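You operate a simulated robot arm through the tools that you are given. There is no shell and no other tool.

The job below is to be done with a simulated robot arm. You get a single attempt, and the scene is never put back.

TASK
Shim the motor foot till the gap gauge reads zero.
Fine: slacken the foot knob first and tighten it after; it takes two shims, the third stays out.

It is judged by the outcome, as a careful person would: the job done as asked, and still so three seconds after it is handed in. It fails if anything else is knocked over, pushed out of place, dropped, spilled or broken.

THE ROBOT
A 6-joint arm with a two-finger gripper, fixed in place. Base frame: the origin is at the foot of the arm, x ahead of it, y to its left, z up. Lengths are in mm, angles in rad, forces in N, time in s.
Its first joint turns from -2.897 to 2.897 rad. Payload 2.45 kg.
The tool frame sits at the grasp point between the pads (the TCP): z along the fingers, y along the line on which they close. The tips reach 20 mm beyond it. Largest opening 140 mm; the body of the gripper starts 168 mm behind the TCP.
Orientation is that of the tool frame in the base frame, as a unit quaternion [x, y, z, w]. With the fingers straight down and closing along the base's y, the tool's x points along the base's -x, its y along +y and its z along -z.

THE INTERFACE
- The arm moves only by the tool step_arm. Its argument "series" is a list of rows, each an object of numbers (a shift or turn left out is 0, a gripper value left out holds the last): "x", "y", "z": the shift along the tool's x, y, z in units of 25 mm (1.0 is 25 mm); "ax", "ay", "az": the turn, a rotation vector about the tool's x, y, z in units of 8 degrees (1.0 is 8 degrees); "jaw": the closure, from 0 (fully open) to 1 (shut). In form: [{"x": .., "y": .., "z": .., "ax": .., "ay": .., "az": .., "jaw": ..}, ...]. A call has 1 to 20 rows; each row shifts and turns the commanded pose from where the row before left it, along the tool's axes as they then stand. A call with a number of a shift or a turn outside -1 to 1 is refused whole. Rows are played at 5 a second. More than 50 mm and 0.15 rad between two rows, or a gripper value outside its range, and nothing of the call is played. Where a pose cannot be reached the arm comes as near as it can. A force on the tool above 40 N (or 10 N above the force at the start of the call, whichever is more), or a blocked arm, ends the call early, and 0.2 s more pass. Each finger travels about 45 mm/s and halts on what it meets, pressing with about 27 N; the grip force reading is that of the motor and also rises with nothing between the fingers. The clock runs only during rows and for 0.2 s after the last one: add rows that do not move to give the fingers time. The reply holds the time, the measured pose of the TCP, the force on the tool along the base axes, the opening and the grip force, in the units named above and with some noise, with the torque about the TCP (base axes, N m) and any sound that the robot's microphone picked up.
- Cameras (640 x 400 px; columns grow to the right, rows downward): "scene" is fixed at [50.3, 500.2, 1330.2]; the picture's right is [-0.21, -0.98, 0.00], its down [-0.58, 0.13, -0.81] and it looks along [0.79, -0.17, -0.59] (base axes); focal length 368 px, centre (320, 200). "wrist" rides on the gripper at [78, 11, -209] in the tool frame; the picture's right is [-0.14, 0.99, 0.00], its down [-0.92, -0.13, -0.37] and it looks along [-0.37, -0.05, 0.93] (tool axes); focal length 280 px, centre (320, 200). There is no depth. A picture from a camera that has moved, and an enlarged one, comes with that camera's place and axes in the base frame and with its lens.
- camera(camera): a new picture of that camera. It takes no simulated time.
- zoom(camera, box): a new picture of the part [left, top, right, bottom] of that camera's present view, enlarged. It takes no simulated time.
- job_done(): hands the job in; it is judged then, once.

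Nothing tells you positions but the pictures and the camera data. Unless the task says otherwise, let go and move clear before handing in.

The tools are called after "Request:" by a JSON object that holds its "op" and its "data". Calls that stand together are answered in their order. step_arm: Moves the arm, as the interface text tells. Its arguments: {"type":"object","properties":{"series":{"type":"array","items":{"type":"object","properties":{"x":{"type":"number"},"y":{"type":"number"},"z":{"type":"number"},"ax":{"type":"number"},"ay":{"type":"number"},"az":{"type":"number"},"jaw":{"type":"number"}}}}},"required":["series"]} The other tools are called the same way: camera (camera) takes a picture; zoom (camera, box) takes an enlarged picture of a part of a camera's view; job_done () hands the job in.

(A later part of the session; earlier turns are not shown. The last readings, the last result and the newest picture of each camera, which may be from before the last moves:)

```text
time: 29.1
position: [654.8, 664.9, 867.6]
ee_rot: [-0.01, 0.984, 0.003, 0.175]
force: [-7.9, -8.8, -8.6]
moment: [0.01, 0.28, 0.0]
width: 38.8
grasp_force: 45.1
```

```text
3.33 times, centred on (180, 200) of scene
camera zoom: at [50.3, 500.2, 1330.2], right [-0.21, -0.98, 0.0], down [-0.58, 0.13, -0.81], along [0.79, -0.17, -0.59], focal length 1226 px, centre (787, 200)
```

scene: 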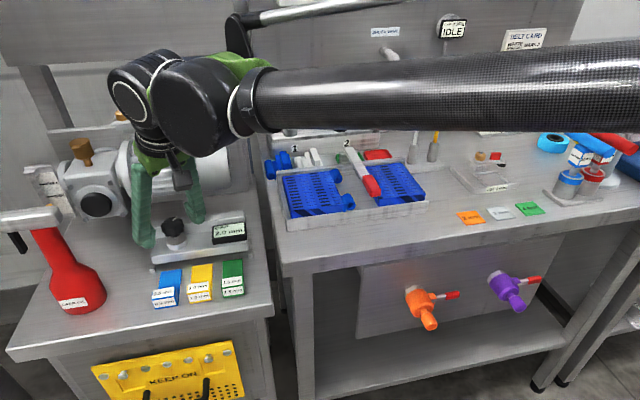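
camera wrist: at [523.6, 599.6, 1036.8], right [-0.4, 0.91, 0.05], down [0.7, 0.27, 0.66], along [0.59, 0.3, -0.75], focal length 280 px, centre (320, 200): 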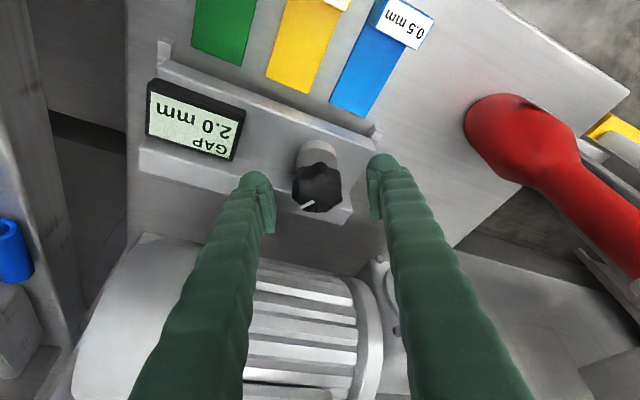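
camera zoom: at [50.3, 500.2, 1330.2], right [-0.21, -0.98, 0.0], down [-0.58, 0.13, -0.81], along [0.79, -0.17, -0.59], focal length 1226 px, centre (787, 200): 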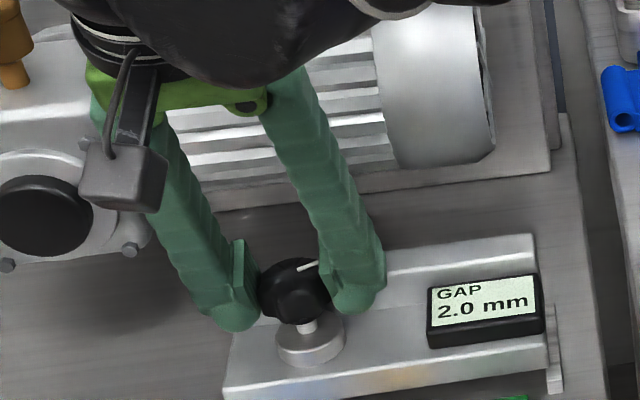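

Request:
{"op": "step_arm", "data": {"series": [{"ax": 0.256, "az": 0.705}, {"ax": 0.256, "az": 0.705}, {"ax": 0.256, "az": 0.705}, {"ax": 0.256, "az": 0.705}, {"ax": 0.256, "az": 0.705}, {"ax": 0.256, "az": 0.705}, {"ax": 0.256, "az": 0.705}, {"ax": 0.256, "az": 0.705}, {}]}}

Request:
{"op": "zoom", "data": {"camera": "wrist", "box": [270, 130, 370, 230]}}

Request:
{"op": "zoom", "data": {"camera": "scene", "box": [100, 140, 260, 260]}}

```text
time: 31.1
position: [655.2, 664.8, 867.6]
ee_rot: [0.392, 0.903, -0.067, 0.161]
force: [-0.3, -5.0, -1.2]
moment: [-0.17, -0.11, 0.01]
width: 38.9
grasp_force: 45.3
```

```text
4.00 times, centred on (320, 180) of wrist
camera zoom: at [563.0, 777.4, 1037.6], right [0.81, 0.58, 0.05], down [0.41, -0.63, 0.66], along [0.42, -0.52, -0.75], focal length 1122 px, centre (320, 280)
```

zoom: 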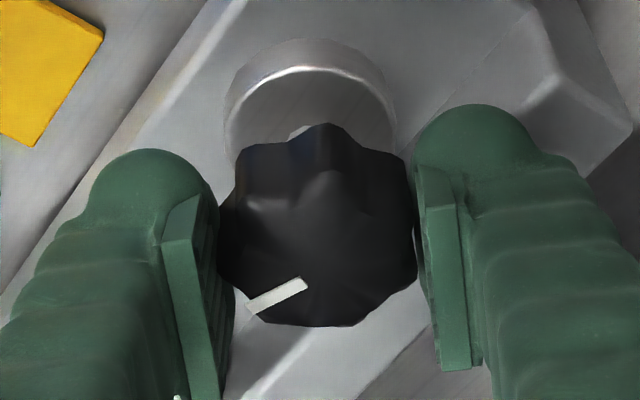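

```text
3.33 times, centred on (180, 200) of scene
camera zoom: at [50.3, 500.2, 1330.2], right [-0.21, -0.98, 0.0], down [-0.58, 0.13, -0.81], along [0.79, -0.17, -0.59], focal length 1226 px, centre (787, 200)
```

zoom: 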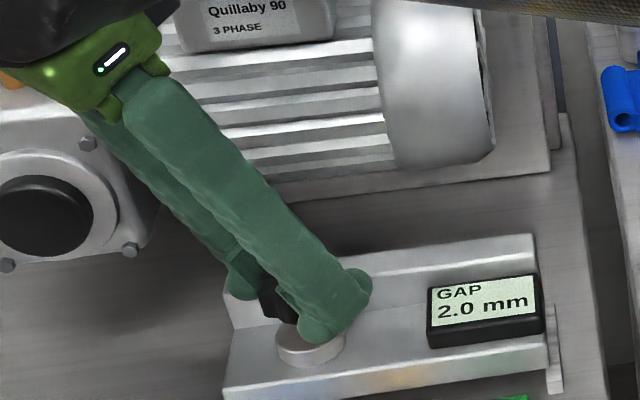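

The knob is now about 115° round, with no resistance. I'll take one more bite to see whether there is a slack-side stop.

Request:
{"op": "step_arm", "data": {"series": [{"jaw": 0.45}, {}, {}, {"ax": -0.342, "az": -0.94}, {"ax": -0.342, "az": -0.94}, {"ax": -0.342, "az": -0.94}, {"ax": -0.342, "az": -0.94}, {"ax": -0.342, "az": -0.94}, {"ax": -0.342, "az": -0.94}, {"ax": -0.342, "az": -0.94}, {"ax": -0.342, "az": -0.94}, {"ax": -0.342, "az": -0.94}, {"ax": -0.342, "az": -0.94}, {}]}}

Request:
{"op": "zoom", "data": {"camera": "wrist", "box": [270, 130, 370, 230]}}

```text
time: 34.1
position: [654.8, 664.5, 867.2]
ee_rot: [-0.282, 0.943, 0.051, 0.169]
force: [-0.2, 0.6, 0.7]
moment: [0.0, -0.01, -0.02]
width: 76.8
grasp_force: 0.0
```

```text
4.00 times, centred on (320, 180) of wrist
camera zoom: at [526.8, 593.8, 1036.9], right [-0.44, 0.9, 0.05], down [0.69, 0.3, 0.66], along [0.58, 0.32, -0.75], focal length 1122 px, centre (320, 280)
```

zoom: 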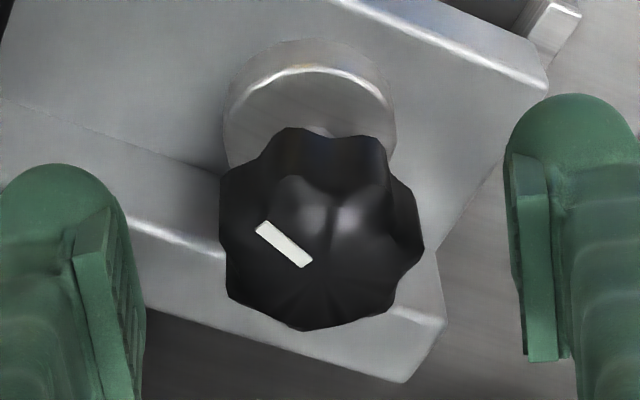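

Request:
{"op": "step_arm", "data": {"series": [{"jaw": 1}, {}, {}, {}, {"ax": 0.256, "az": 0.705}, {"ax": 0.256, "az": 0.705}, {"ax": 0.256, "az": 0.705}, {"ax": 0.256, "az": 0.705}, {"ax": 0.256, "az": 0.705}, {"ax": 0.256, "az": 0.705}, {"ax": 0.256, "az": 0.705}, {"ax": 0.256, "az": 0.705}, {"ax": 0.256, "az": 0.705}, {"ax": 0.256, "az": 0.705}, {}]}}

Request:
{"op": "zoom", "data": {"camera": "wrist", "box": [270, 130, 370, 230]}}

Request:
{"op": "zoom", "data": {"camera": "scene", "box": [100, 140, 260, 260]}}

```text
time: 37.3
position: [654.4, 666.2, 868.3]
ee_rot: [0.23, 0.957, -0.039, 0.17]
force: [2.5, 0.6, 7.8]
moment: [-0.07, -0.25, -0.02]
width: 39.0
grasp_force: 45.3
```

```text
4.00 times, centred on (320, 180) of wrist
camera zoom: at [529.5, 739.3, 1037.3], right [0.56, 0.82, 0.05], down [0.6, -0.45, 0.66], along [0.57, -0.34, -0.75], focal length 1122 px, centre (320, 280)
```

zoom: 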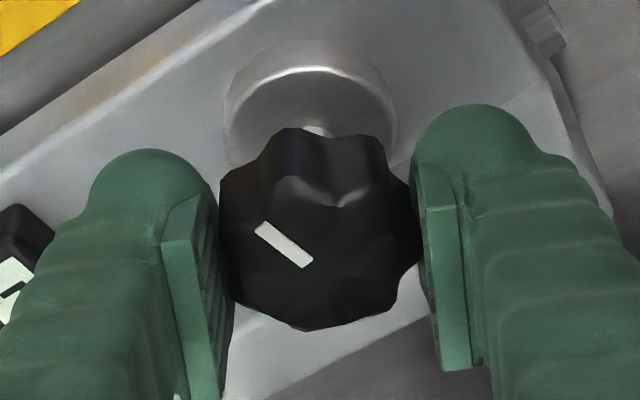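

```text
3.33 times, centred on (180, 200) of scene
camera zoom: at [50.3, 500.2, 1330.2], right [-0.21, -0.98, 0.0], down [-0.58, 0.13, -0.81], along [0.79, -0.17, -0.59], focal length 1226 px, centre (787, 200)
```

zoom: 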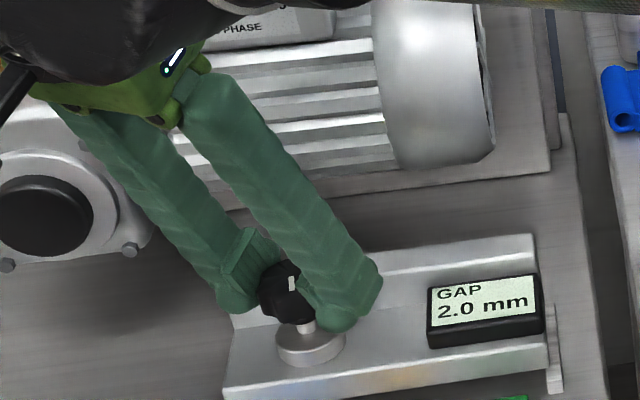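

The knob is now about 175° slack with no torque and no stop, which is ample. I'll let go, lift clear and bring the hand back over the front of the bench with the tool vertical.

Request:
{"op": "step_arm", "data": {"series": [{"jaw": 0.4}, {}, {}, {"x": -0.205, "z": -0.564}, {"x": -0.205, "z": -0.564}, {"x": -0.205, "z": -0.564}, {"x": -0.205, "z": -0.564}, {"ax": -0.29, "az": -0.8}, {"ax": -0.29, "az": -0.8}, {"ax": -0.29, "az": -0.8}, {"ax": -0.29, "az": -0.8}, {}]}}

Request:
{"op": "zoom", "data": {"camera": "scene", "box": [60, 60, 280, 320]}}

```text
time: 39.9
position: [654.2, 665.6, 927.0]
ee_rot: [-0.004, 0.984, 0.002, 0.175]
force: [0.4, 0.1, -0.6]
moment: [-0.03, 0.02, -0.04]
width: 84.0
grasp_force: 0.1
```

```text
1.54 times, centred on (170, 190) of scene
camera zoom: at [50.3, 500.2, 1330.2], right [-0.21, -0.98, 0.0], down [-0.58, 0.13, -0.81], along [0.79, -0.17, -0.59], focal length 566 px, centre (551, 215)
```

zoom: 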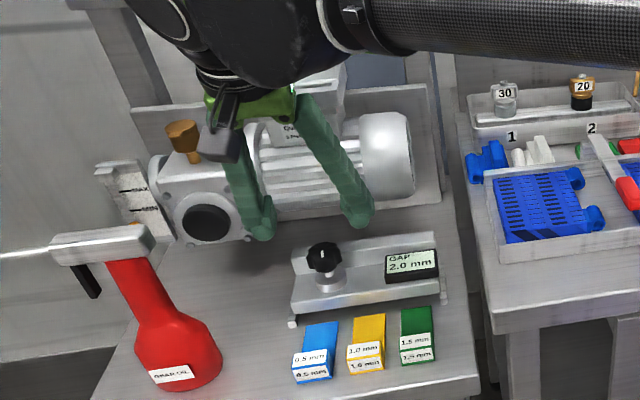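

Request:
{"op": "step_arm", "data": {"series": [{"x": 0.881, "z": -0.32, "y": 0.077}, {"x": 0.881, "z": -0.32, "y": 0.077}, {"x": 0.881, "z": -0.32, "y": 0.077}, {"x": 0.881, "z": -0.32, "y": 0.077}, {"x": 0.881, "z": -0.32, "y": 0.077}, {"x": 0.881, "z": -0.32, "y": 0.077}, {"x": 0.881, "z": -0.32, "y": 0.077}, {"ay": 0.833, "jaw": 1}, {"ay": 0.833}, {"ay": 0.834}, {}, {}]}}

Request:
{"op": "camera", "data": {"camera": "wrist"}}

```text
time: 42.5
position: [489.2, 677.6, 927.4]
ee_rot: [-0.003, 1.0, 0.001, 0.002]
force: [0.5, -0.3, -0.4]
moment: [0.01, 0.01, 0.01]
width: 0.0
grasp_force: 17.7
```

```text
taken
camera wrist: at [411.4, 686.5, 1136.1], right [0.13, 0.99, 0.0], down [0.92, -0.12, 0.37], along [0.37, -0.05, -0.93], focal length 280 px, centre (320, 200)
```

wrist: 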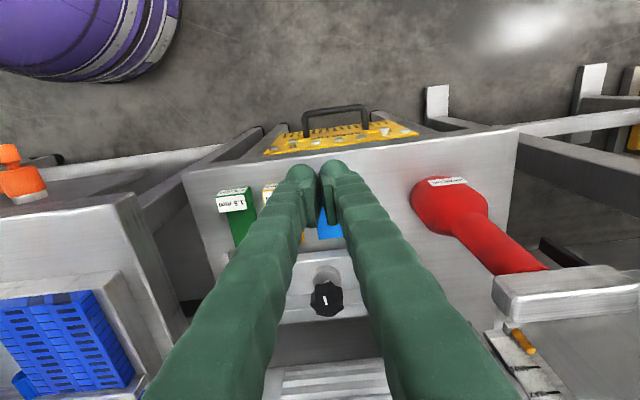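

Request:
{"op": "step_arm", "data": {"series": [{"x": 0.36, "y": 0.09}, {"z": 0.9}, {"z": 0.9}, {"z": 0.9}, {"z": 0.9}, {"z": 0.6}, {}]}}

Request:
{"op": "camera", "data": {"camera": "wrist"}}

Request:
{"op": "camera", "data": {"camera": "scene"}}

```text
time: 44.1
position: [480.5, 680.5, 820.6]
ee_rot: [-0.004, 1.0, 0.002, 0.002]
force: [-0.7, -0.1, -0.3]
moment: [-0.03, 0.01, 0.03]
width: 0.0
grasp_force: 26.6
```

```text
taken
camera wrist: at [402.5, 688.7, 1030.7], right [0.13, 0.99, 0.0], down [0.92, -0.12, 0.37], along [0.37, -0.05, -0.93], focal length 280 px, centre (320, 200)
```

wrist: 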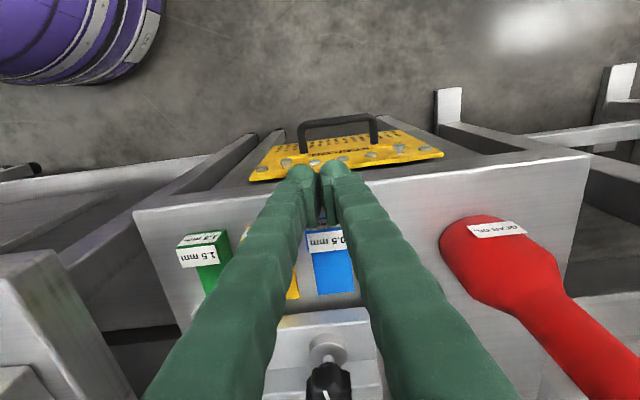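

```text
taken
```

scene: 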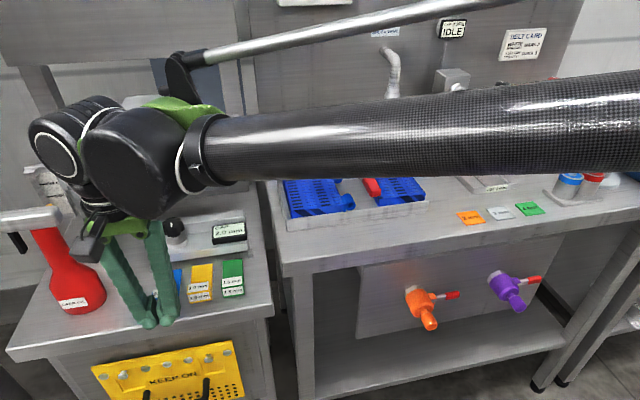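

Request:
{"op": "step_arm", "data": {"series": [{"z": 0.44}, {"x": -0.4}, {"x": -0.4}, {"x": -0.4}, {}]}}

Request:
{"op": "camera", "data": {"camera": "wrist"}}

Request:
{"op": "zoom", "data": {"camera": "scene", "box": [100, 200, 280, 330]}}

```text
time: 45.3
position: [511.4, 679.8, 811.9]
ee_rot: [-0.003, 1.0, 0.002, 0.002]
force: [-1.7, -0.8, 0.1]
moment: [-0.04, -0.01, 0.0]
width: 0.2
grasp_force: 26.9
```

```text
taken
camera wrist: at [432.9, 689.3, 1020.1], right [0.13, 0.99, 0.0], down [0.92, -0.12, 0.37], along [0.37, -0.05, -0.93], focal length 280 px, centre (320, 200)
```

wrist: 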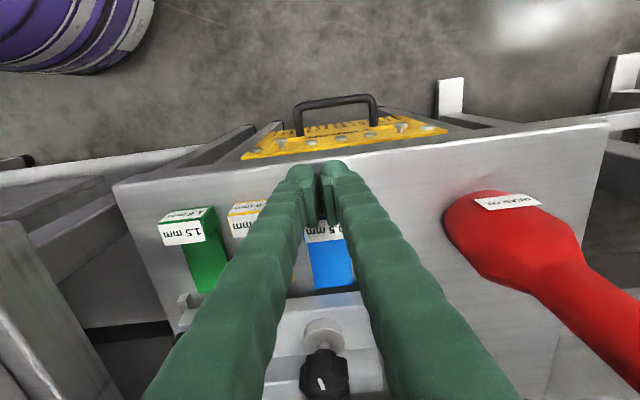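

```text
3.08 times, centred on (190, 265) of scene
camera zoom: at [50.3, 500.2, 1330.2], right [-0.21, -0.98, 0.0], down [-0.58, 0.13, -0.81], along [0.79, -0.17, -0.59], focal length 1131 px, centre (720, 0)
```

zoom: 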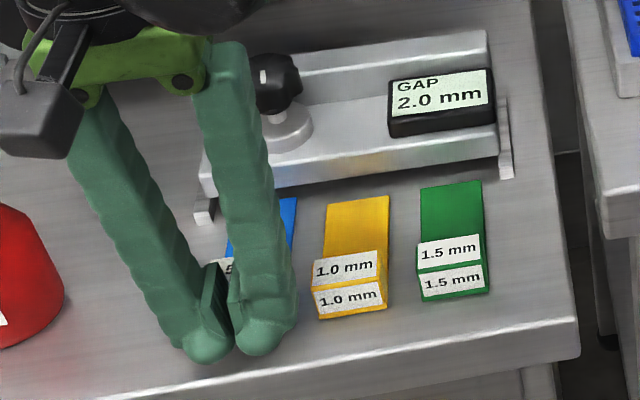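

Light contact with the blue handle, about 1.7 N. I'll push straight ahead in small steps.

Request:
{"op": "step_arm", "data": {"series": [{"x": -0.4}, {"x": -0.4}, {"x": -0.4}, {}]}}

Request:
{"op": "camera", "data": {"camera": "wrist"}}

Request:
{"op": "zoom", "data": {"camera": "scene", "box": [100, 200, 280, 330]}}

```text
time: 46.3
position: [542.3, 680.3, 811.5]
ee_rot: [-0.004, 1.0, 0.001, 0.001]
force: [-1.4, 0.7, -0.9]
moment: [-0.02, 0.0, -0.04]
width: 0.0
grasp_force: 27.0
```

```text
taken
camera wrist: at [462.9, 689.6, 1020.4], right [0.13, 0.99, 0.0], down [0.92, -0.12, 0.37], along [0.37, -0.05, -0.93], focal length 280 px, centre (320, 200)
```

wrist: 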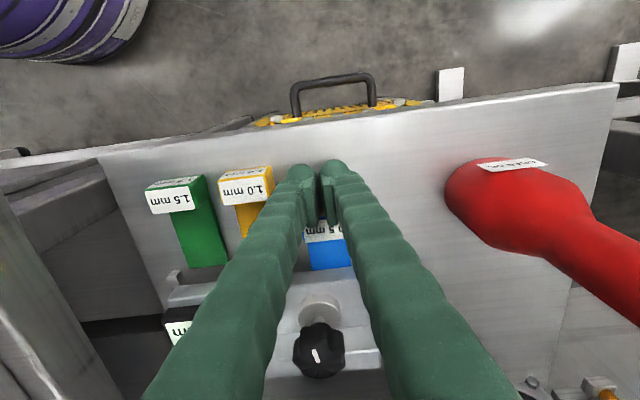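

```text
3.08 times, centred on (190, 265) of scene
camera zoom: at [50.3, 500.2, 1330.2], right [-0.21, -0.98, 0.0], down [-0.58, 0.13, -0.81], along [0.79, -0.17, -0.59], focal length 1131 px, centre (720, 0)
```

zoom: 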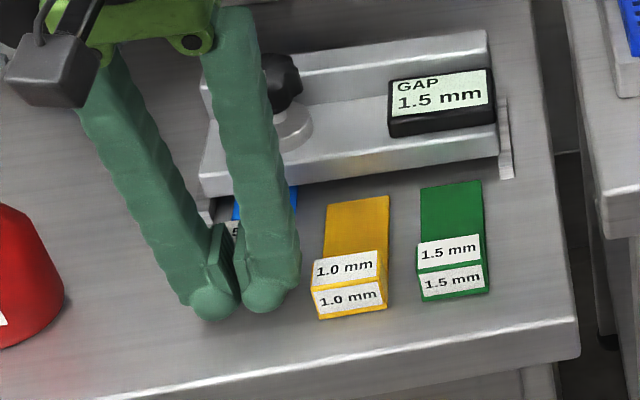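

The gauge now reads 1.5 mm, so the blue blade is registering and the slackening is effective. I'll keep pushing it home gently.

Request:
{"op": "step_arm", "data": {"series": [{"x": -0.4}, {"x": -0.4}, {"x": -0.3}, {}]}}

Request:
{"op": "camera", "data": {"camera": "wrist"}}

Request:
{"op": "zoom", "data": {"camera": "scene", "box": [100, 200, 280, 330]}}

```text
time: 46.8
position: [544.8, 680.7, 813.3]
ee_rot: [-0.005, 1.0, 0.0, -0.002]
force: [-23.1, 3.2, 3.1]
moment: [0.02, 0.12, -0.02]
width: 6.1
grasp_force: 29.7
stopped in row 2: the force on the tool passed its limit at 52 N (the readings are from after the stop); the commanded pose is now the measured one
```

```text
taken
camera wrist: at [466.9, 689.7, 1021.2], right [0.13, 0.99, 0.0], down [0.92, -0.12, 0.36], along [0.36, -0.05, -0.93], focal length 280 px, centre (320, 200)
```

wrist: 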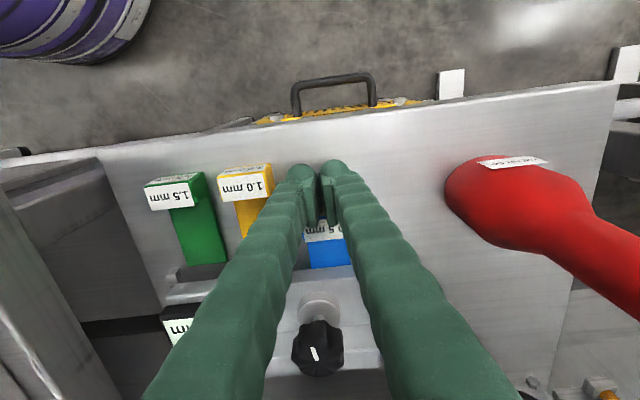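

```text
3.08 times, centred on (190, 265) of scene
camera zoom: at [50.3, 500.2, 1330.2], right [-0.21, -0.98, 0.0], down [-0.58, 0.13, -0.81], along [0.79, -0.17, -0.59], focal length 1131 px, centre (720, 0)
```

zoom: 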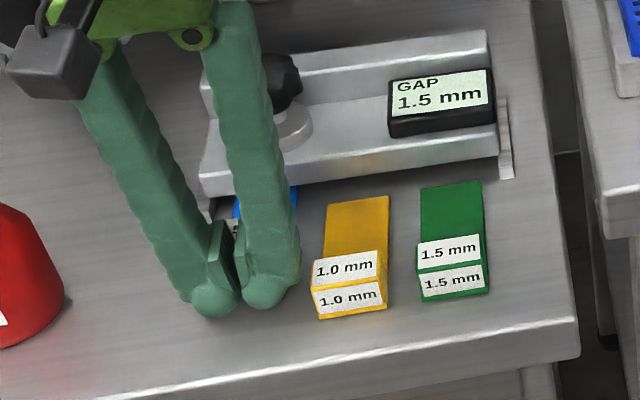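

Force rose sharply: the blade met its end stop, with the gauge steady at 1.5. I'll back off and inspect the seating.

Request:
{"op": "step_arm", "data": {"series": [{"x": 0.3}, {"x": 0.6}, {"x": 0.6}, {"x": 0.8}, {"z": -1}, {"z": -1}, {"z": -1}, {"z": -1}, {}]}}

Request:
{"op": "camera", "data": {"camera": "wrist"}}

Request:
{"op": "zoom", "data": {"camera": "scene", "box": [130, 200, 260, 320]}}

```text
time: 48.8
position: [489.5, 678.7, 911.1]
ee_rot: [-0.004, 1.0, 0.001, -0.002]
force: [0.0, -0.8, 0.3]
moment: [-0.01, -0.02, -0.03]
width: 0.1
grasp_force: 29.9
```

```text
taken
camera wrist: at [411.9, 688.1, 1121.2], right [0.13, 0.99, 0.0], down [0.92, -0.12, 0.37], along [0.36, -0.05, -0.93], focal length 280 px, centre (320, 200)
```

wrist: 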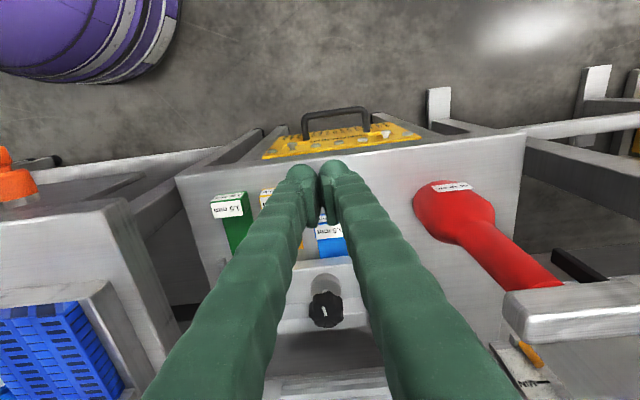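

```text
3.33 times, centred on (195, 260) of scene
camera zoom: at [50.3, 500.2, 1330.2], right [-0.21, -0.98, 0.0], down [-0.58, 0.13, -0.81], along [0.79, -0.17, -0.59], focal length 1226 px, centre (737, 0)
```

zoom: 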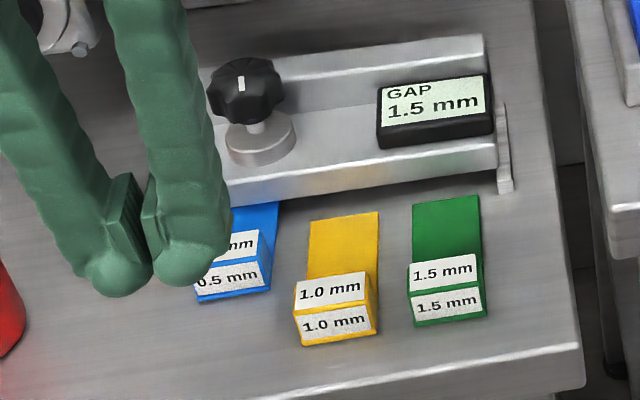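

Request:
{"op": "step_arm", "data": {"series": [{"y": -0.97}, {"y": -0.97}, {"y": -0.97}, {"y": -0.97}, {"y": -0.95}, {"x": 0.36}, {}]}}

Request:
{"op": "camera", "data": {"camera": "wrist"}}

Request:
{"op": "zoom", "data": {"camera": "scene", "box": [130, 200, 260, 320]}}

Request:
{"op": "zoom", "data": {"camera": "wrist", "box": [300, 190, 420, 310]}}

```text
time: 50.4
position: [481.3, 559.6, 911.3]
ee_rot: [-0.005, 1.0, 0.001, -0.002]
force: [-0.5, -0.4, -0.5]
moment: [-0.01, -0.02, 0.0]
width: 0.1
grasp_force: 29.9
```

```text
taken
camera wrist: at [404.3, 567.9, 1120.6], right [0.13, 0.99, 0.0], down [0.92, -0.12, 0.37], along [0.36, -0.05, -0.93], focal length 280 px, centre (320, 200)
```

wrist: 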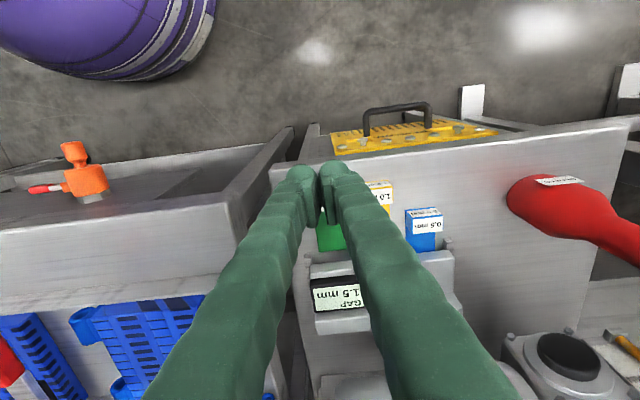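

```text
3.33 times, centred on (195, 260) of scene
camera zoom: at [50.3, 500.2, 1330.2], right [-0.21, -0.98, 0.0], down [-0.58, 0.13, -0.81], along [0.79, -0.17, -0.59], focal length 1226 px, centre (737, 0)
```

zoom: 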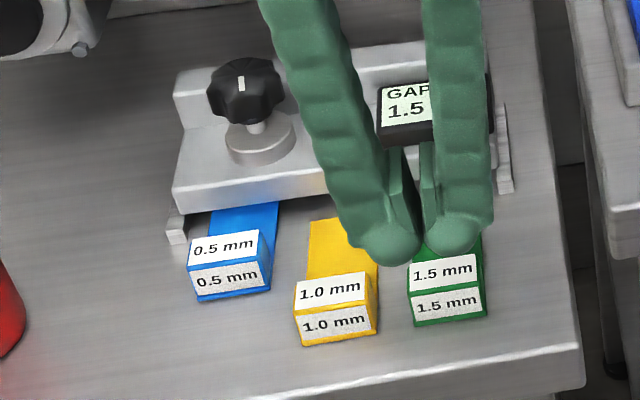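

```text
3.33 times, centred on (360, 250) of wrist
camera zoom: at [404.3, 567.9, 1120.6], right [0.13, 0.99, 0.0], down [0.92, -0.12, 0.37], along [0.36, -0.05, -0.93], focal length 935 px, centre (187, 33)
```

zoom: 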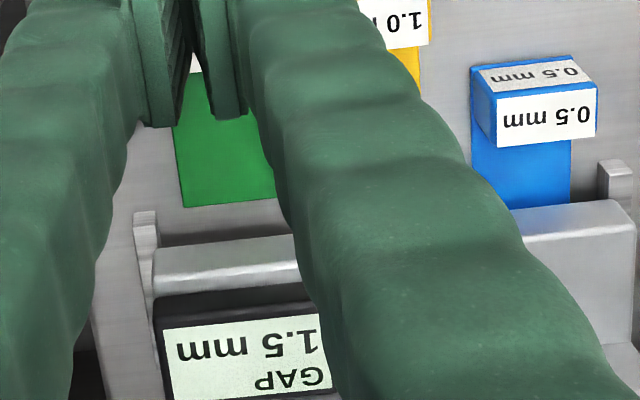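

Blue is straight and part-inserted under the foot, gauge 1.5. Next I'll descend in front of the green 1.5 mm shim at y≈558 and push it the same way.

Request:
{"op": "step_arm", "data": {"series": [{"z": 1}, {"z": 1}, {"z": 1}, {"z": 1}, {"x": -0.4}, {"x": -0.4}, {"x": -0.4}, {}]}}

Request:
{"op": "camera", "data": {"camera": "wrist"}}

Request:
{"op": "zoom", "data": {"camera": "scene", "box": [130, 200, 260, 320]}}

```text
time: 52.1
position: [512.2, 558.7, 811.3]
ee_rot: [-0.006, 1.0, 0.001, -0.001]
force: [-0.9, 0.2, -1.0]
moment: [0.04, -0.03, 0.0]
width: 0.1
grasp_force: 29.4
```

```text
taken
camera wrist: at [433.5, 568.3, 1020.9], right [0.13, 0.99, 0.0], down [0.92, -0.12, 0.37], along [0.36, -0.05, -0.93], focal length 280 px, centre (320, 200)
```

wrist: 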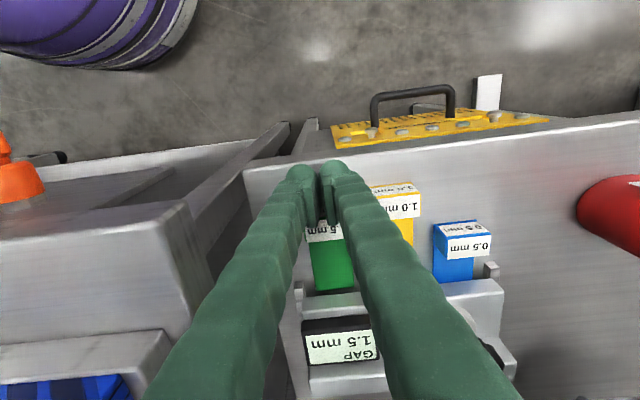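

```text
3.33 times, centred on (195, 260) of scene
camera zoom: at [50.3, 500.2, 1330.2], right [-0.21, -0.98, 0.0], down [-0.58, 0.13, -0.81], along [0.79, -0.17, -0.59], focal length 1226 px, centre (737, 0)
```

zoom: 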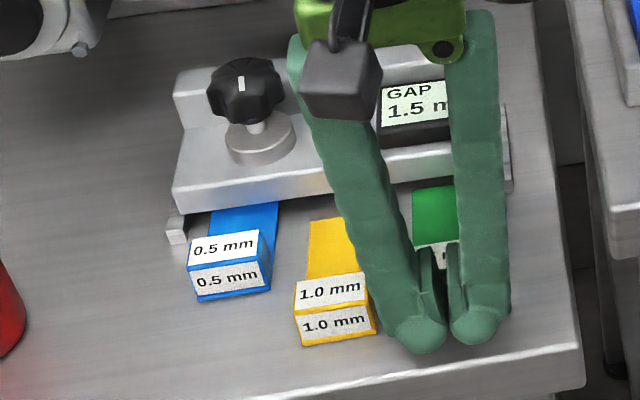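

Request:
{"op": "step_arm", "data": {"series": [{"x": -0.4}, {"x": -0.4}, {"x": -0.3}, {}]}}

Request:
{"op": "camera", "data": {"camera": "wrist"}}

Request:
{"op": "zoom", "data": {"camera": "scene", "box": [130, 200, 260, 320]}}

```text
time: 53.1
position: [539.0, 559.4, 811.6]
ee_rot: [-0.005, 1.0, 0.0, -0.002]
force: [-0.5, 0.2, -1.0]
moment: [0.05, 0.0, 0.02]
width: 0.0
grasp_force: 29.6
```

```text
taken
camera wrist: at [461.5, 568.9, 1020.8], right [0.13, 0.99, 0.0], down [0.92, -0.12, 0.37], along [0.36, -0.05, -0.93], focal length 280 px, centre (320, 200)
```

wrist: 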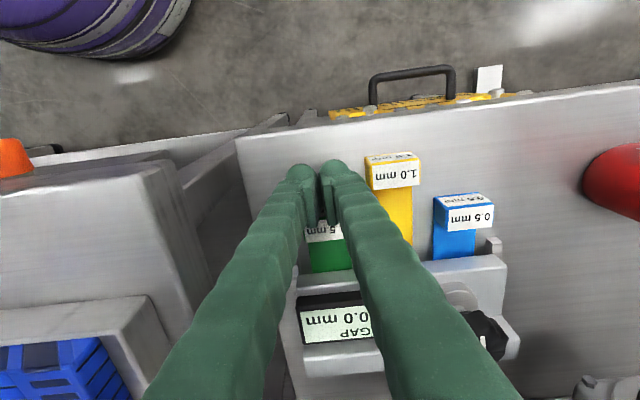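

```text
3.33 times, centred on (195, 260) of scene
camera zoom: at [50.3, 500.2, 1330.2], right [-0.21, -0.98, 0.0], down [-0.58, 0.13, -0.81], along [0.79, -0.17, -0.59], focal length 1226 px, centre (737, 0)
```

zoom: 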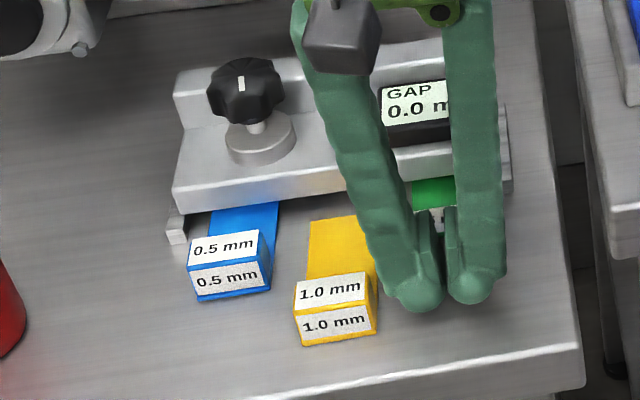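

The gauge reads 0.0 mm with blue and green in. I'll nudge green a few millimetres more for margin, then back out.

Request:
{"op": "step_arm", "data": {"series": [{"x": -0.06}, {"x": -0.06}, {}]}}

Request:
{"op": "step_arm", "data": {"series": [{"x": 0.5}, {"x": 0.7}, {"x": 0.7}, {"x": 0.6}, {"z": -1}, {"z": -1}, {"z": -1}, {"z": -1}, {"z": -1}, {}]}}

Request:
{"op": "zoom", "data": {"camera": "scene", "box": [130, 200, 260, 320]}}

Request:
{"op": "camera", "data": {"camera": "wrist"}}

```text
time: 54.0
position: [541.5, 558.9, 810.9]
ee_rot: [-0.004, 1.0, 0.0, -0.002]
force: [-1.1, 0.3, -0.7]
moment: [0.02, 0.03, 0.01]
width: 0.3
grasp_force: 29.5
```

```text
time: 56.1
position: [479.7, 558.8, 936.9]
ee_rot: [-0.004, 1.0, -0.001, -0.002]
force: [-0.6, 0.5, 0.5]
moment: [0.02, -0.02, -0.01]
width: 0.0
grasp_force: 29.4
```

```text
3.33 times, centred on (195, 260) of scene
camera zoom: at [50.3, 500.2, 1330.2], right [-0.21, -0.98, 0.0], down [-0.58, 0.13, -0.81], along [0.79, -0.17, -0.59], focal length 1226 px, centre (737, 0)
```

zoom: 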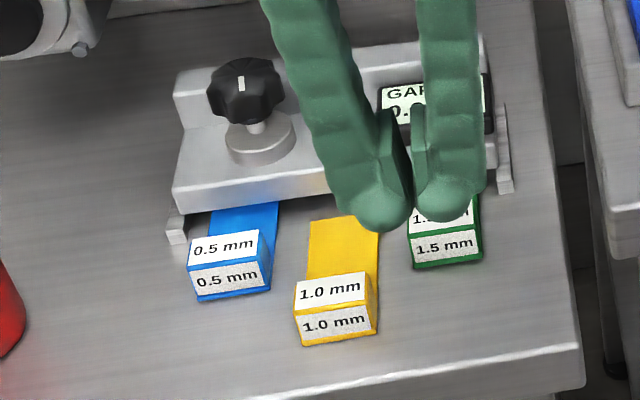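

```text
taken
camera wrist: at [401.8, 568.1, 1146.2], right [0.13, 0.99, 0.0], down [0.92, -0.12, 0.37], along [0.36, -0.05, -0.93], focal length 280 px, centre (320, 200)
```

wrist: 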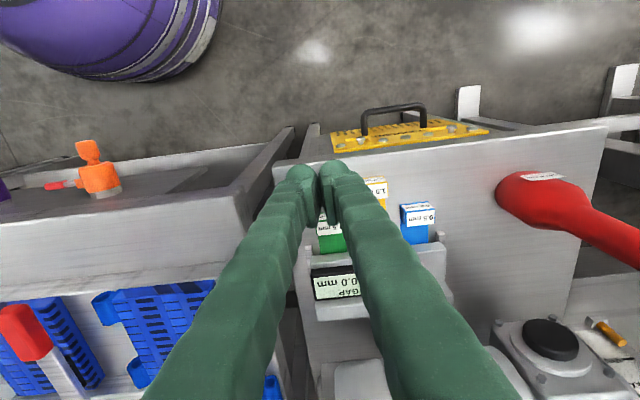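

Gauge shows 0.0, with both shims seated alike and yellow still out. Now I'll go back to the knob, leaned back as before, to tighten it.

Request:
{"op": "step_arm", "data": {"series": [{"ay": -0.833, "jaw": 0.4}, {"ay": -0.833}, {"ay": -0.834}, {"x": -0.813, "z": 0.296, "y": 0.535}, {"x": -0.813, "z": 0.296, "y": 0.535}, {"x": -0.813, "z": 0.296, "y": 0.535}, {"x": -0.813, "z": 0.296, "y": 0.535}, {"x": -0.813, "z": 0.296, "y": 0.535}, {"x": -0.813, "z": 0.296, "y": 0.535}, {"x": -0.813, "z": 0.296, "y": 0.535}, {"x": -0.813, "z": 0.296, "y": 0.535}, {}]}}

Request:
{"op": "camera", "data": {"camera": "wrist"}}

Request:
{"op": "zoom", "data": {"camera": "scene", "box": [60, 60, 280, 320]}}

```text
time: 58.8
position: [651.4, 665.9, 934.4]
ee_rot: [-0.005, 0.985, 0.002, 0.171]
force: [-0.3, 1.5, 0.5]
moment: [0.02, 0.01, -0.01]
width: 84.1
grasp_force: 0.1
```

```text
taken
camera wrist: at [507.7, 675.9, 1105.7], right [0.12, 0.99, 0.05], down [0.74, -0.12, 0.66], along [0.66, -0.04, -0.75], focal length 280 px, centre (320, 200)
```

wrist: 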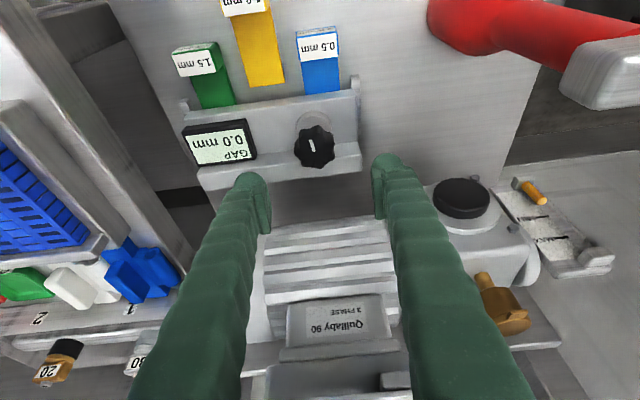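

```text
1.54 times, centred on (170, 190) of scene
camera zoom: at [50.3, 500.2, 1330.2], right [-0.21, -0.98, 0.0], down [-0.58, 0.13, -0.81], along [0.79, -0.17, -0.59], focal length 566 px, centre (551, 215)
```

zoom: 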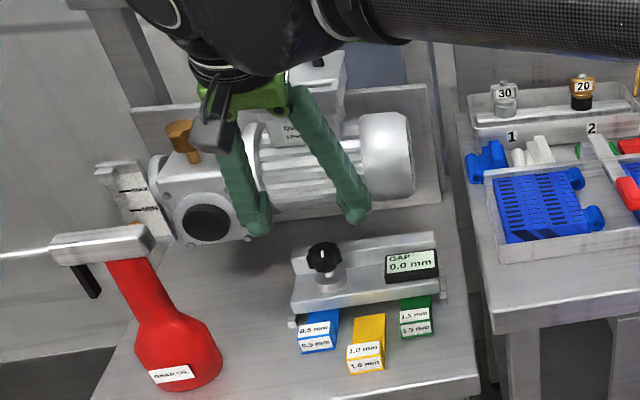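

Request:
{"op": "step_arm", "data": {"series": [{"ax": 0.321, "az": 0.881}, {"ax": 0.321, "az": 0.881}, {"ax": 0.321, "az": 0.881}, {"ax": 0.321, "az": 0.881}, {"ax": 0.321, "az": 0.881}, {"ax": 0.321, "az": 0.881}, {"x": 0.19, "z": 0.52}, {"x": 0.19, "z": 0.52}, {"x": 0.19, "z": 0.52}, {"x": 0.19, "z": 0.52}, {"x": 0.165, "z": 0.45}, {}]}}

Request:
{"op": "camera", "data": {"camera": "wrist"}}

Request:
{"op": "zoom", "data": {"camera": "wrist", "box": [270, 130, 370, 230]}}

```text
time: 61.4
position: [651.9, 667.0, 867.0]
ee_rot: [0.373, 0.912, -0.066, 0.16]
force: [-0.4, 0.1, 0.5]
moment: [-0.03, 0.01, 0.02]
width: 83.9
grasp_force: 0.1
```

```text
taken
camera wrist: at [555.7, 776.0, 1038.3], right [0.79, 0.62, 0.04], down [0.44, -0.61, 0.66], along [0.43, -0.5, -0.75], focal length 280 px, centre (320, 200)
```

wrist: 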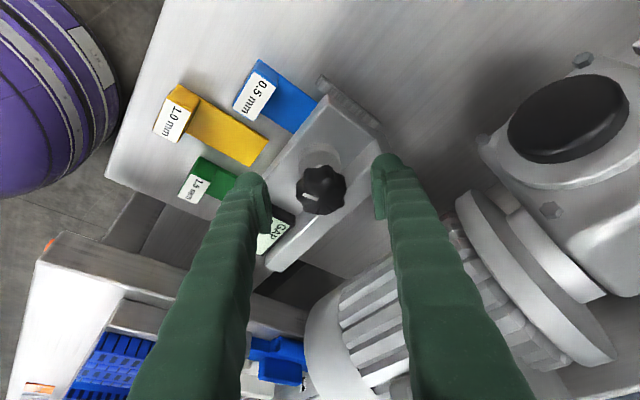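

```text
4.00 times, centred on (320, 180) of wrist
camera zoom: at [555.7, 776.0, 1038.3], right [0.79, 0.62, 0.04], down [0.44, -0.61, 0.66], along [0.43, -0.5, -0.75], focal length 1122 px, centre (320, 280)
```

zoom: 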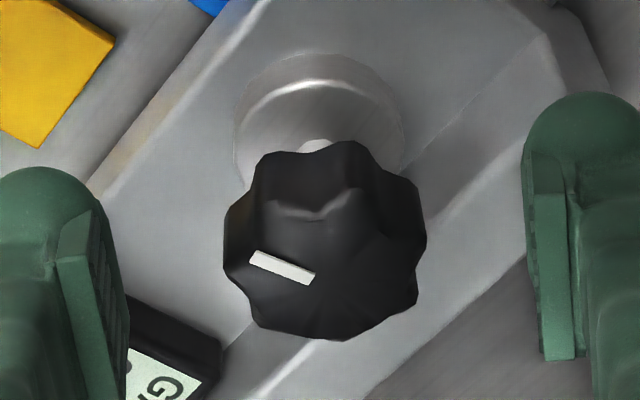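

Request:
{"op": "step_arm", "data": {"series": [{"y": 0.03, "jaw": 1}, {}, {}, {}, {"ax": -0.342, "az": -0.94}, {"ax": -0.342, "az": -0.94}, {"ax": -0.342, "az": -0.94}, {"ax": -0.342, "az": -0.94}, {"ax": -0.342, "az": -0.94}, {"ax": -0.342, "az": -0.94}, {"ax": -0.342, "az": -0.94}, {"ax": -0.342, "az": -0.94}, {"ax": -0.342, "az": -0.94}, {"ax": -0.342, "az": -0.94}, {"ax": -0.342, "az": -0.94}, {}]}}

Request:
{"op": "zoom", "data": {"camera": "wrist", "box": [270, 130, 370, 230]}}

Request:
{"op": "zoom", "data": {"camera": "scene", "box": [100, 140, 260, 260]}}

```text
time: 63.3
position: [651.1, 665.8, 867.8]
ee_rot: [0.058, 0.983, -0.011, 0.171]
force: [-4.6, -12.5, 3.6]
moment: [-0.2, -0.39, -0.05]
width: 39.5
grasp_force: 44.4
stopped in row 9: the force on the tool passed its limit at 41 N (the readings are from after the stop); the commanded pose is now the measured one
```

```text
4.00 times, centred on (320, 180) of wrist
camera zoom: at [509.1, 693.7, 1038.9], right [0.25, 0.97, 0.04], down [0.72, -0.21, 0.66], along [0.65, -0.13, -0.75], focal length 1122 px, centre (320, 280)
```

zoom: 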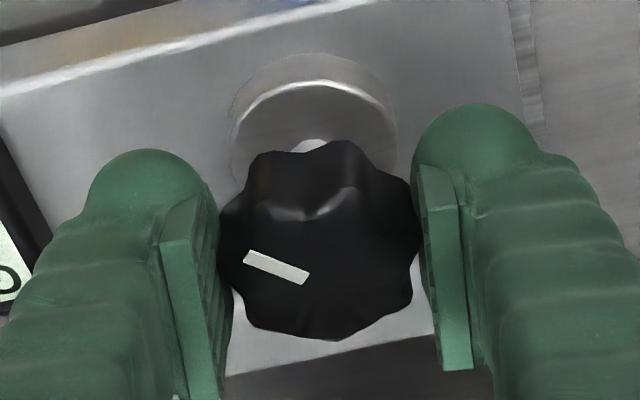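

```text
3.33 times, centred on (180, 200) of scene
camera zoom: at [50.3, 500.2, 1330.2], right [-0.21, -0.98, 0.0], down [-0.58, 0.13, -0.81], along [0.79, -0.17, -0.59], focal length 1226 px, centre (787, 200)
```

zoom: 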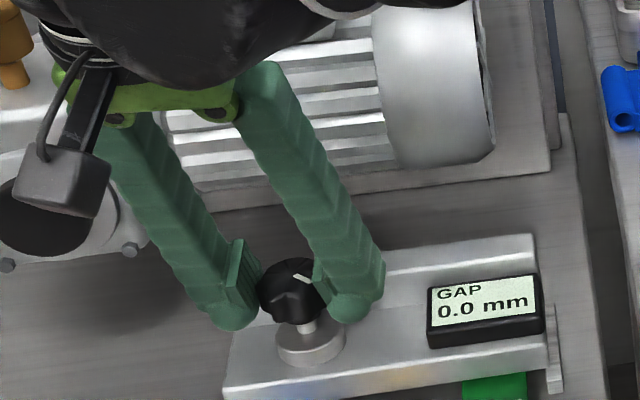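

The limit tripped because the hand was about 3 mm off the knob's axis, not from tightness (torque is near zero). I'll open, re-centre to about (654.5, 665.7), regrip and continue counter-clockwise.

Request:
{"op": "step_arm", "data": {"series": [{"jaw": 0.55}, {}, {"x": -0.112, "y": 0.014, "z": 0.041}, {}, {}]}}

Request:
{"op": "zoom", "data": {"camera": "wrist", "box": [270, 130, 370, 230]}}

```text
time: 64.5
position: [653.9, 668.2, 868.2]
ee_rot: [0.059, 0.983, -0.011, 0.171]
force: [0.3, 0.4, -0.2]
moment: [0.0, -0.01, 0.01]
width: 62.9
grasp_force: 0.1
```

```text
4.00 times, centred on (320, 180) of wrist
camera zoom: at [512.2, 694.8, 1038.4], right [0.25, 0.97, 0.04], down [0.72, -0.21, 0.66], along [0.65, -0.13, -0.75], focal length 1122 px, centre (320, 280)
```

zoom: 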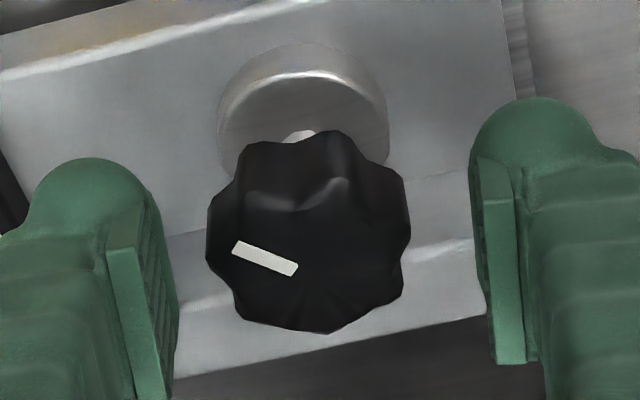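

Request:
{"op": "step_arm", "data": {"series": [{"y": -0.09}, {"jaw": 1}, {}, {}, {"ax": -0.256, "az": -0.705}, {"ax": -0.256, "az": -0.705}, {"ax": -0.256, "az": -0.705}, {"ax": -0.256, "az": -0.705}, {"ax": -0.256, "az": -0.705}, {"ax": -0.256, "az": -0.705}, {"ax": -0.256, "az": -0.705}, {"ax": -0.256, "az": -0.705}, {}]}}

Request:
{"op": "zoom", "data": {"camera": "wrist", "box": [270, 130, 370, 230]}}

```text
time: 67.3
position: [654.6, 664.9, 867.4]
ee_rot: [-0.346, 0.922, 0.062, 0.16]
force: [3.6, 1.8, 1.4]
moment: [-0.05, -0.12, 0.02]
width: 39.4
grasp_force: 45.6
```

```text
4.00 times, centred on (320, 180) of wrist
camera zoom: at [538.7, 577.0, 1038.4], right [-0.56, 0.83, 0.05], down [0.64, 0.39, 0.66], along [0.53, 0.4, -0.75], focal length 1122 px, centre (320, 280)
```

zoom: 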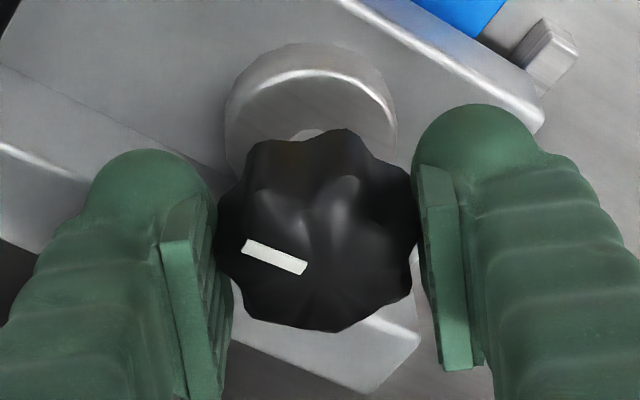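

Knob is now at about −88° with low forces. One more bite: open, swing back clockwise, regrip and turn counter-clockwise to the stop.

Request:
{"op": "step_arm", "data": {"series": [{"jaw": 0.5}, {}, {}, {"ax": 0.342, "az": 0.94}, {"ax": 0.342, "az": 0.94}, {"ax": 0.342, "az": 0.94}, {"ax": 0.342, "az": 0.94}, {"ax": 0.342, "az": 0.94}, {"ax": 0.342, "az": 0.94}, {"ax": 0.342, "az": 0.94}, {"ax": 0.342, "az": 0.94}, {"ax": 0.342, "az": 0.94}, {"ax": 0.342, "az": 0.94}, {"ax": 0.342, "az": 0.94}, {}]}}

Request:
{"op": "zoom", "data": {"camera": "wrist", "box": [270, 130, 370, 230]}}

```text
time: 70.5
position: [653.3, 665.1, 868.3]
ee_rot: [0.391, 0.904, -0.071, 0.158]
force: [-1.3, -0.3, -0.5]
moment: [0.01, -0.03, 0.0]
width: 70.1
grasp_force: 0.1
```

```text
4.00 times, centred on (320, 180) of wrist
camera zoom: at [563.7, 778.1, 1037.8], right [0.81, 0.58, 0.04], down [0.41, -0.63, 0.66], along [0.41, -0.52, -0.75], focal length 1122 px, centre (320, 280)
```

zoom: 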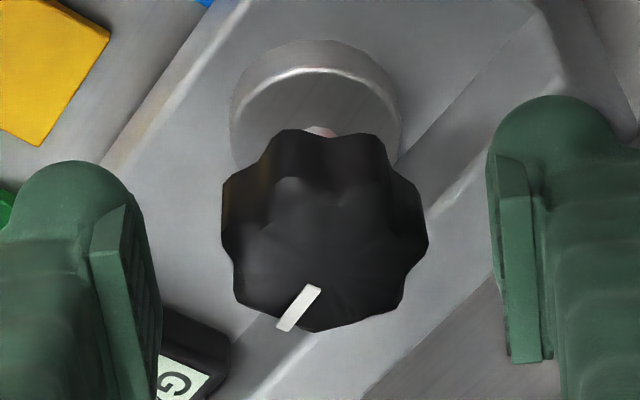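

Request:
{"op": "step_arm", "data": {"series": [{"jaw": 1}, {}, {}, {}, {"ax": -0.256, "az": -0.705}, {"ax": -0.256, "az": -0.705}, {"ax": -0.256, "az": -0.705}, {"ax": -0.256, "az": -0.705}, {"ax": -0.256, "az": -0.705}, {"ax": -0.256, "az": -0.705}, {"ax": -0.256, "az": -0.705}, {"ax": -0.256, "az": -0.705}, {"ax": -0.256, "az": -0.705}, {"ax": -0.256, "az": -0.705}, {"ax": -0.256, "az": -0.705}, {"ax": -0.256, "az": -0.705}, {}]}}

Request:
{"op": "zoom", "data": {"camera": "wrist", "box": [270, 130, 370, 230]}}

```text
time: 74.1
position: [653.3, 665.1, 867.0]
ee_rot: [-0.216, 0.961, 0.039, 0.167]
force: [25.5, 16.0, 9.2]
moment: [0.37, -0.52, 0.01]
width: 39.0
grasp_force: 45.0
```

```text
4.00 times, centred on (320, 180) of wrist
camera zoom: at [519.3, 613.0, 1038.0], right [-0.3, 0.95, 0.05], down [0.73, 0.2, 0.66], along [0.62, 0.23, -0.75], focal length 1122 px, centre (320, 280)
```

zoom: 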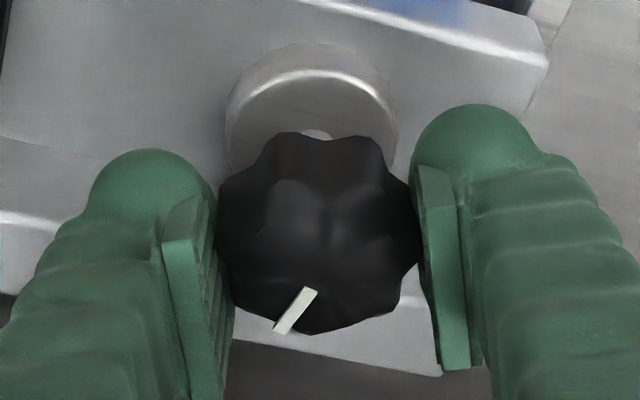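

Knob is at about −14°. I'll relieve the side load with a 1–2 mm shift and continue to the stop, watching for the tightening torque.

Request:
{"op": "step_arm", "data": {"series": [{"x": -0.054, "y": 0.008, "z": 0.02}, {"ax": -0.171, "az": -0.47}, {"ax": -0.171, "az": -0.47}, {"ax": -0.171, "az": -0.47}, {"ax": -0.171, "az": -0.47}, {"ax": -0.171, "az": -0.47}, {}]}}

Request:
{"op": "zoom", "data": {"camera": "wrist", "box": [270, 130, 370, 230]}}

```text
time: 75.7
position: [655.8, 665.9, 867.8]
ee_rot: [-0.379, 0.91, 0.066, 0.157]
force: [-0.3, -2.8, -7.5]
moment: [0.17, -0.08, -0.75]
width: 39.1
grasp_force: 44.7
```

```text
4.00 times, centred on (320, 180) of wrist
camera zoom: at [546.4, 570.6, 1038.2], right [-0.61, 0.79, 0.05], down [0.61, 0.44, 0.66], along [0.5, 0.43, -0.75], focal length 1122 px, centre (320, 280)
```

zoom: 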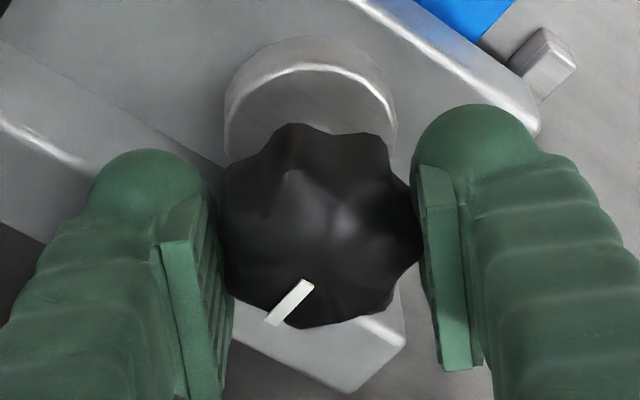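

The knob is back at its original stop (mark along +x) with 0.75 N·m resisting, so it is tight. I'll release, lift clear and check everything.

Request:
{"op": "step_arm", "data": {"series": [{"jaw": 0.4}, {}, {}, {"x": -0.205, "z": -0.564}, {"x": -0.205, "z": -0.564}, {"x": -0.205, "z": -0.564}, {"x": -0.205, "z": -0.564}, {"ax": 0.321, "az": 0.881}, {"ax": 0.321, "az": 0.881}, {"ax": 0.321, "az": 0.881}, {"ax": 0.321, "az": 0.881}, {"ax": 0.321, "az": 0.881}, {"ax": 0.321, "az": 0.881}, {}]}}

Request:
{"op": "step_arm", "data": {"series": [{"x": 0.881, "z": -0.32}, {"x": 0.881, "z": -0.32}, {"x": 0.881, "z": -0.32}, {"x": 0.881, "z": -0.32}, {"x": 0.881, "z": -0.32}, {"x": 0.881, "z": -0.32}, {"x": 0.881, "z": -0.32}, {"ay": 0.833}, {"ay": 0.833}, {"ay": 0.834}, {"z": -1}, {"z": -1}, {"z": -1}, {"z": -1}, {}]}}

Request:
{"op": "camera", "data": {"camera": "wrist"}}

Request:
{"op": "camera", "data": {"camera": "scene"}}

Request:
{"op": "zoom", "data": {"camera": "scene", "box": [130, 200, 260, 320]}}

```text
time: 78.7
position: [655.0, 665.1, 927.9]
ee_rot: [0.0, 0.985, -0.002, 0.171]
force: [0.5, 0.0, 0.6]
moment: [0.01, -0.01, 0.0]
width: 84.0
grasp_force: 0.0
```

```text
time: 81.9
position: [492.1, 665.1, 1028.5]
ee_rot: [-0.002, 1.0, -0.002, -0.003]
force: [0.0, -0.3, 0.3]
moment: [0.03, -0.02, 0.01]
width: 83.8
grasp_force: 0.0
```

```text
taken
camera wrist: at [414.5, 676.3, 1238.8], right [0.13, 0.99, 0.0], down [0.92, -0.12, 0.36], along [0.36, -0.05, -0.93], focal length 280 px, centre (320, 200)
```

wrist: 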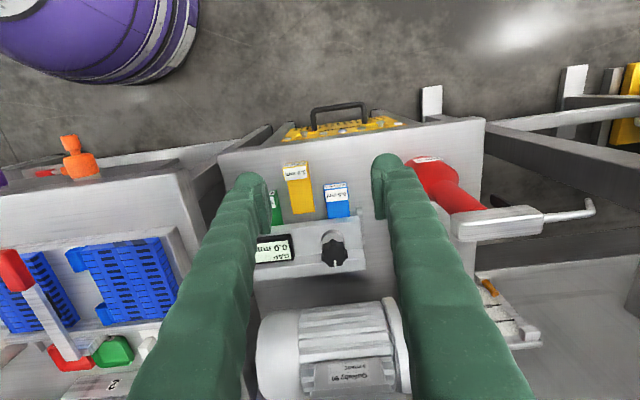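

```text
taken
```

scene: 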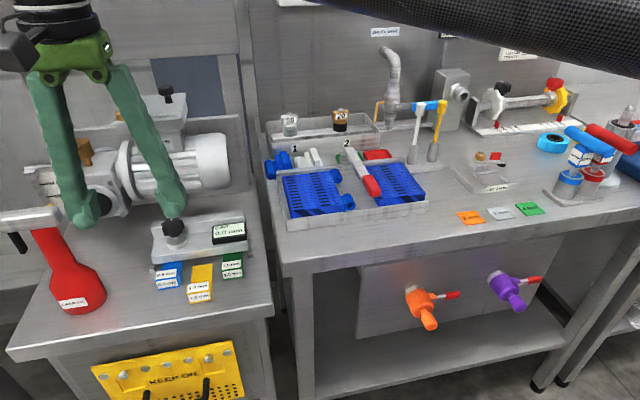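

```text
3.33 times, centred on (195, 260) of scene
camera zoom: at [50.3, 500.2, 1330.2], right [-0.21, -0.98, 0.0], down [-0.58, 0.13, -0.81], along [0.79, -0.17, -0.59], focal length 1226 px, centre (737, 0)
```

zoom: 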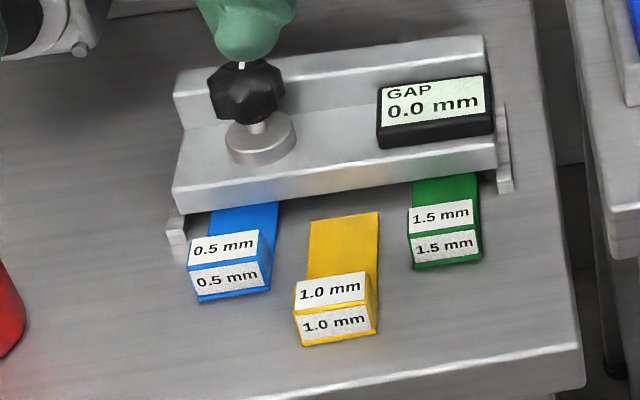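

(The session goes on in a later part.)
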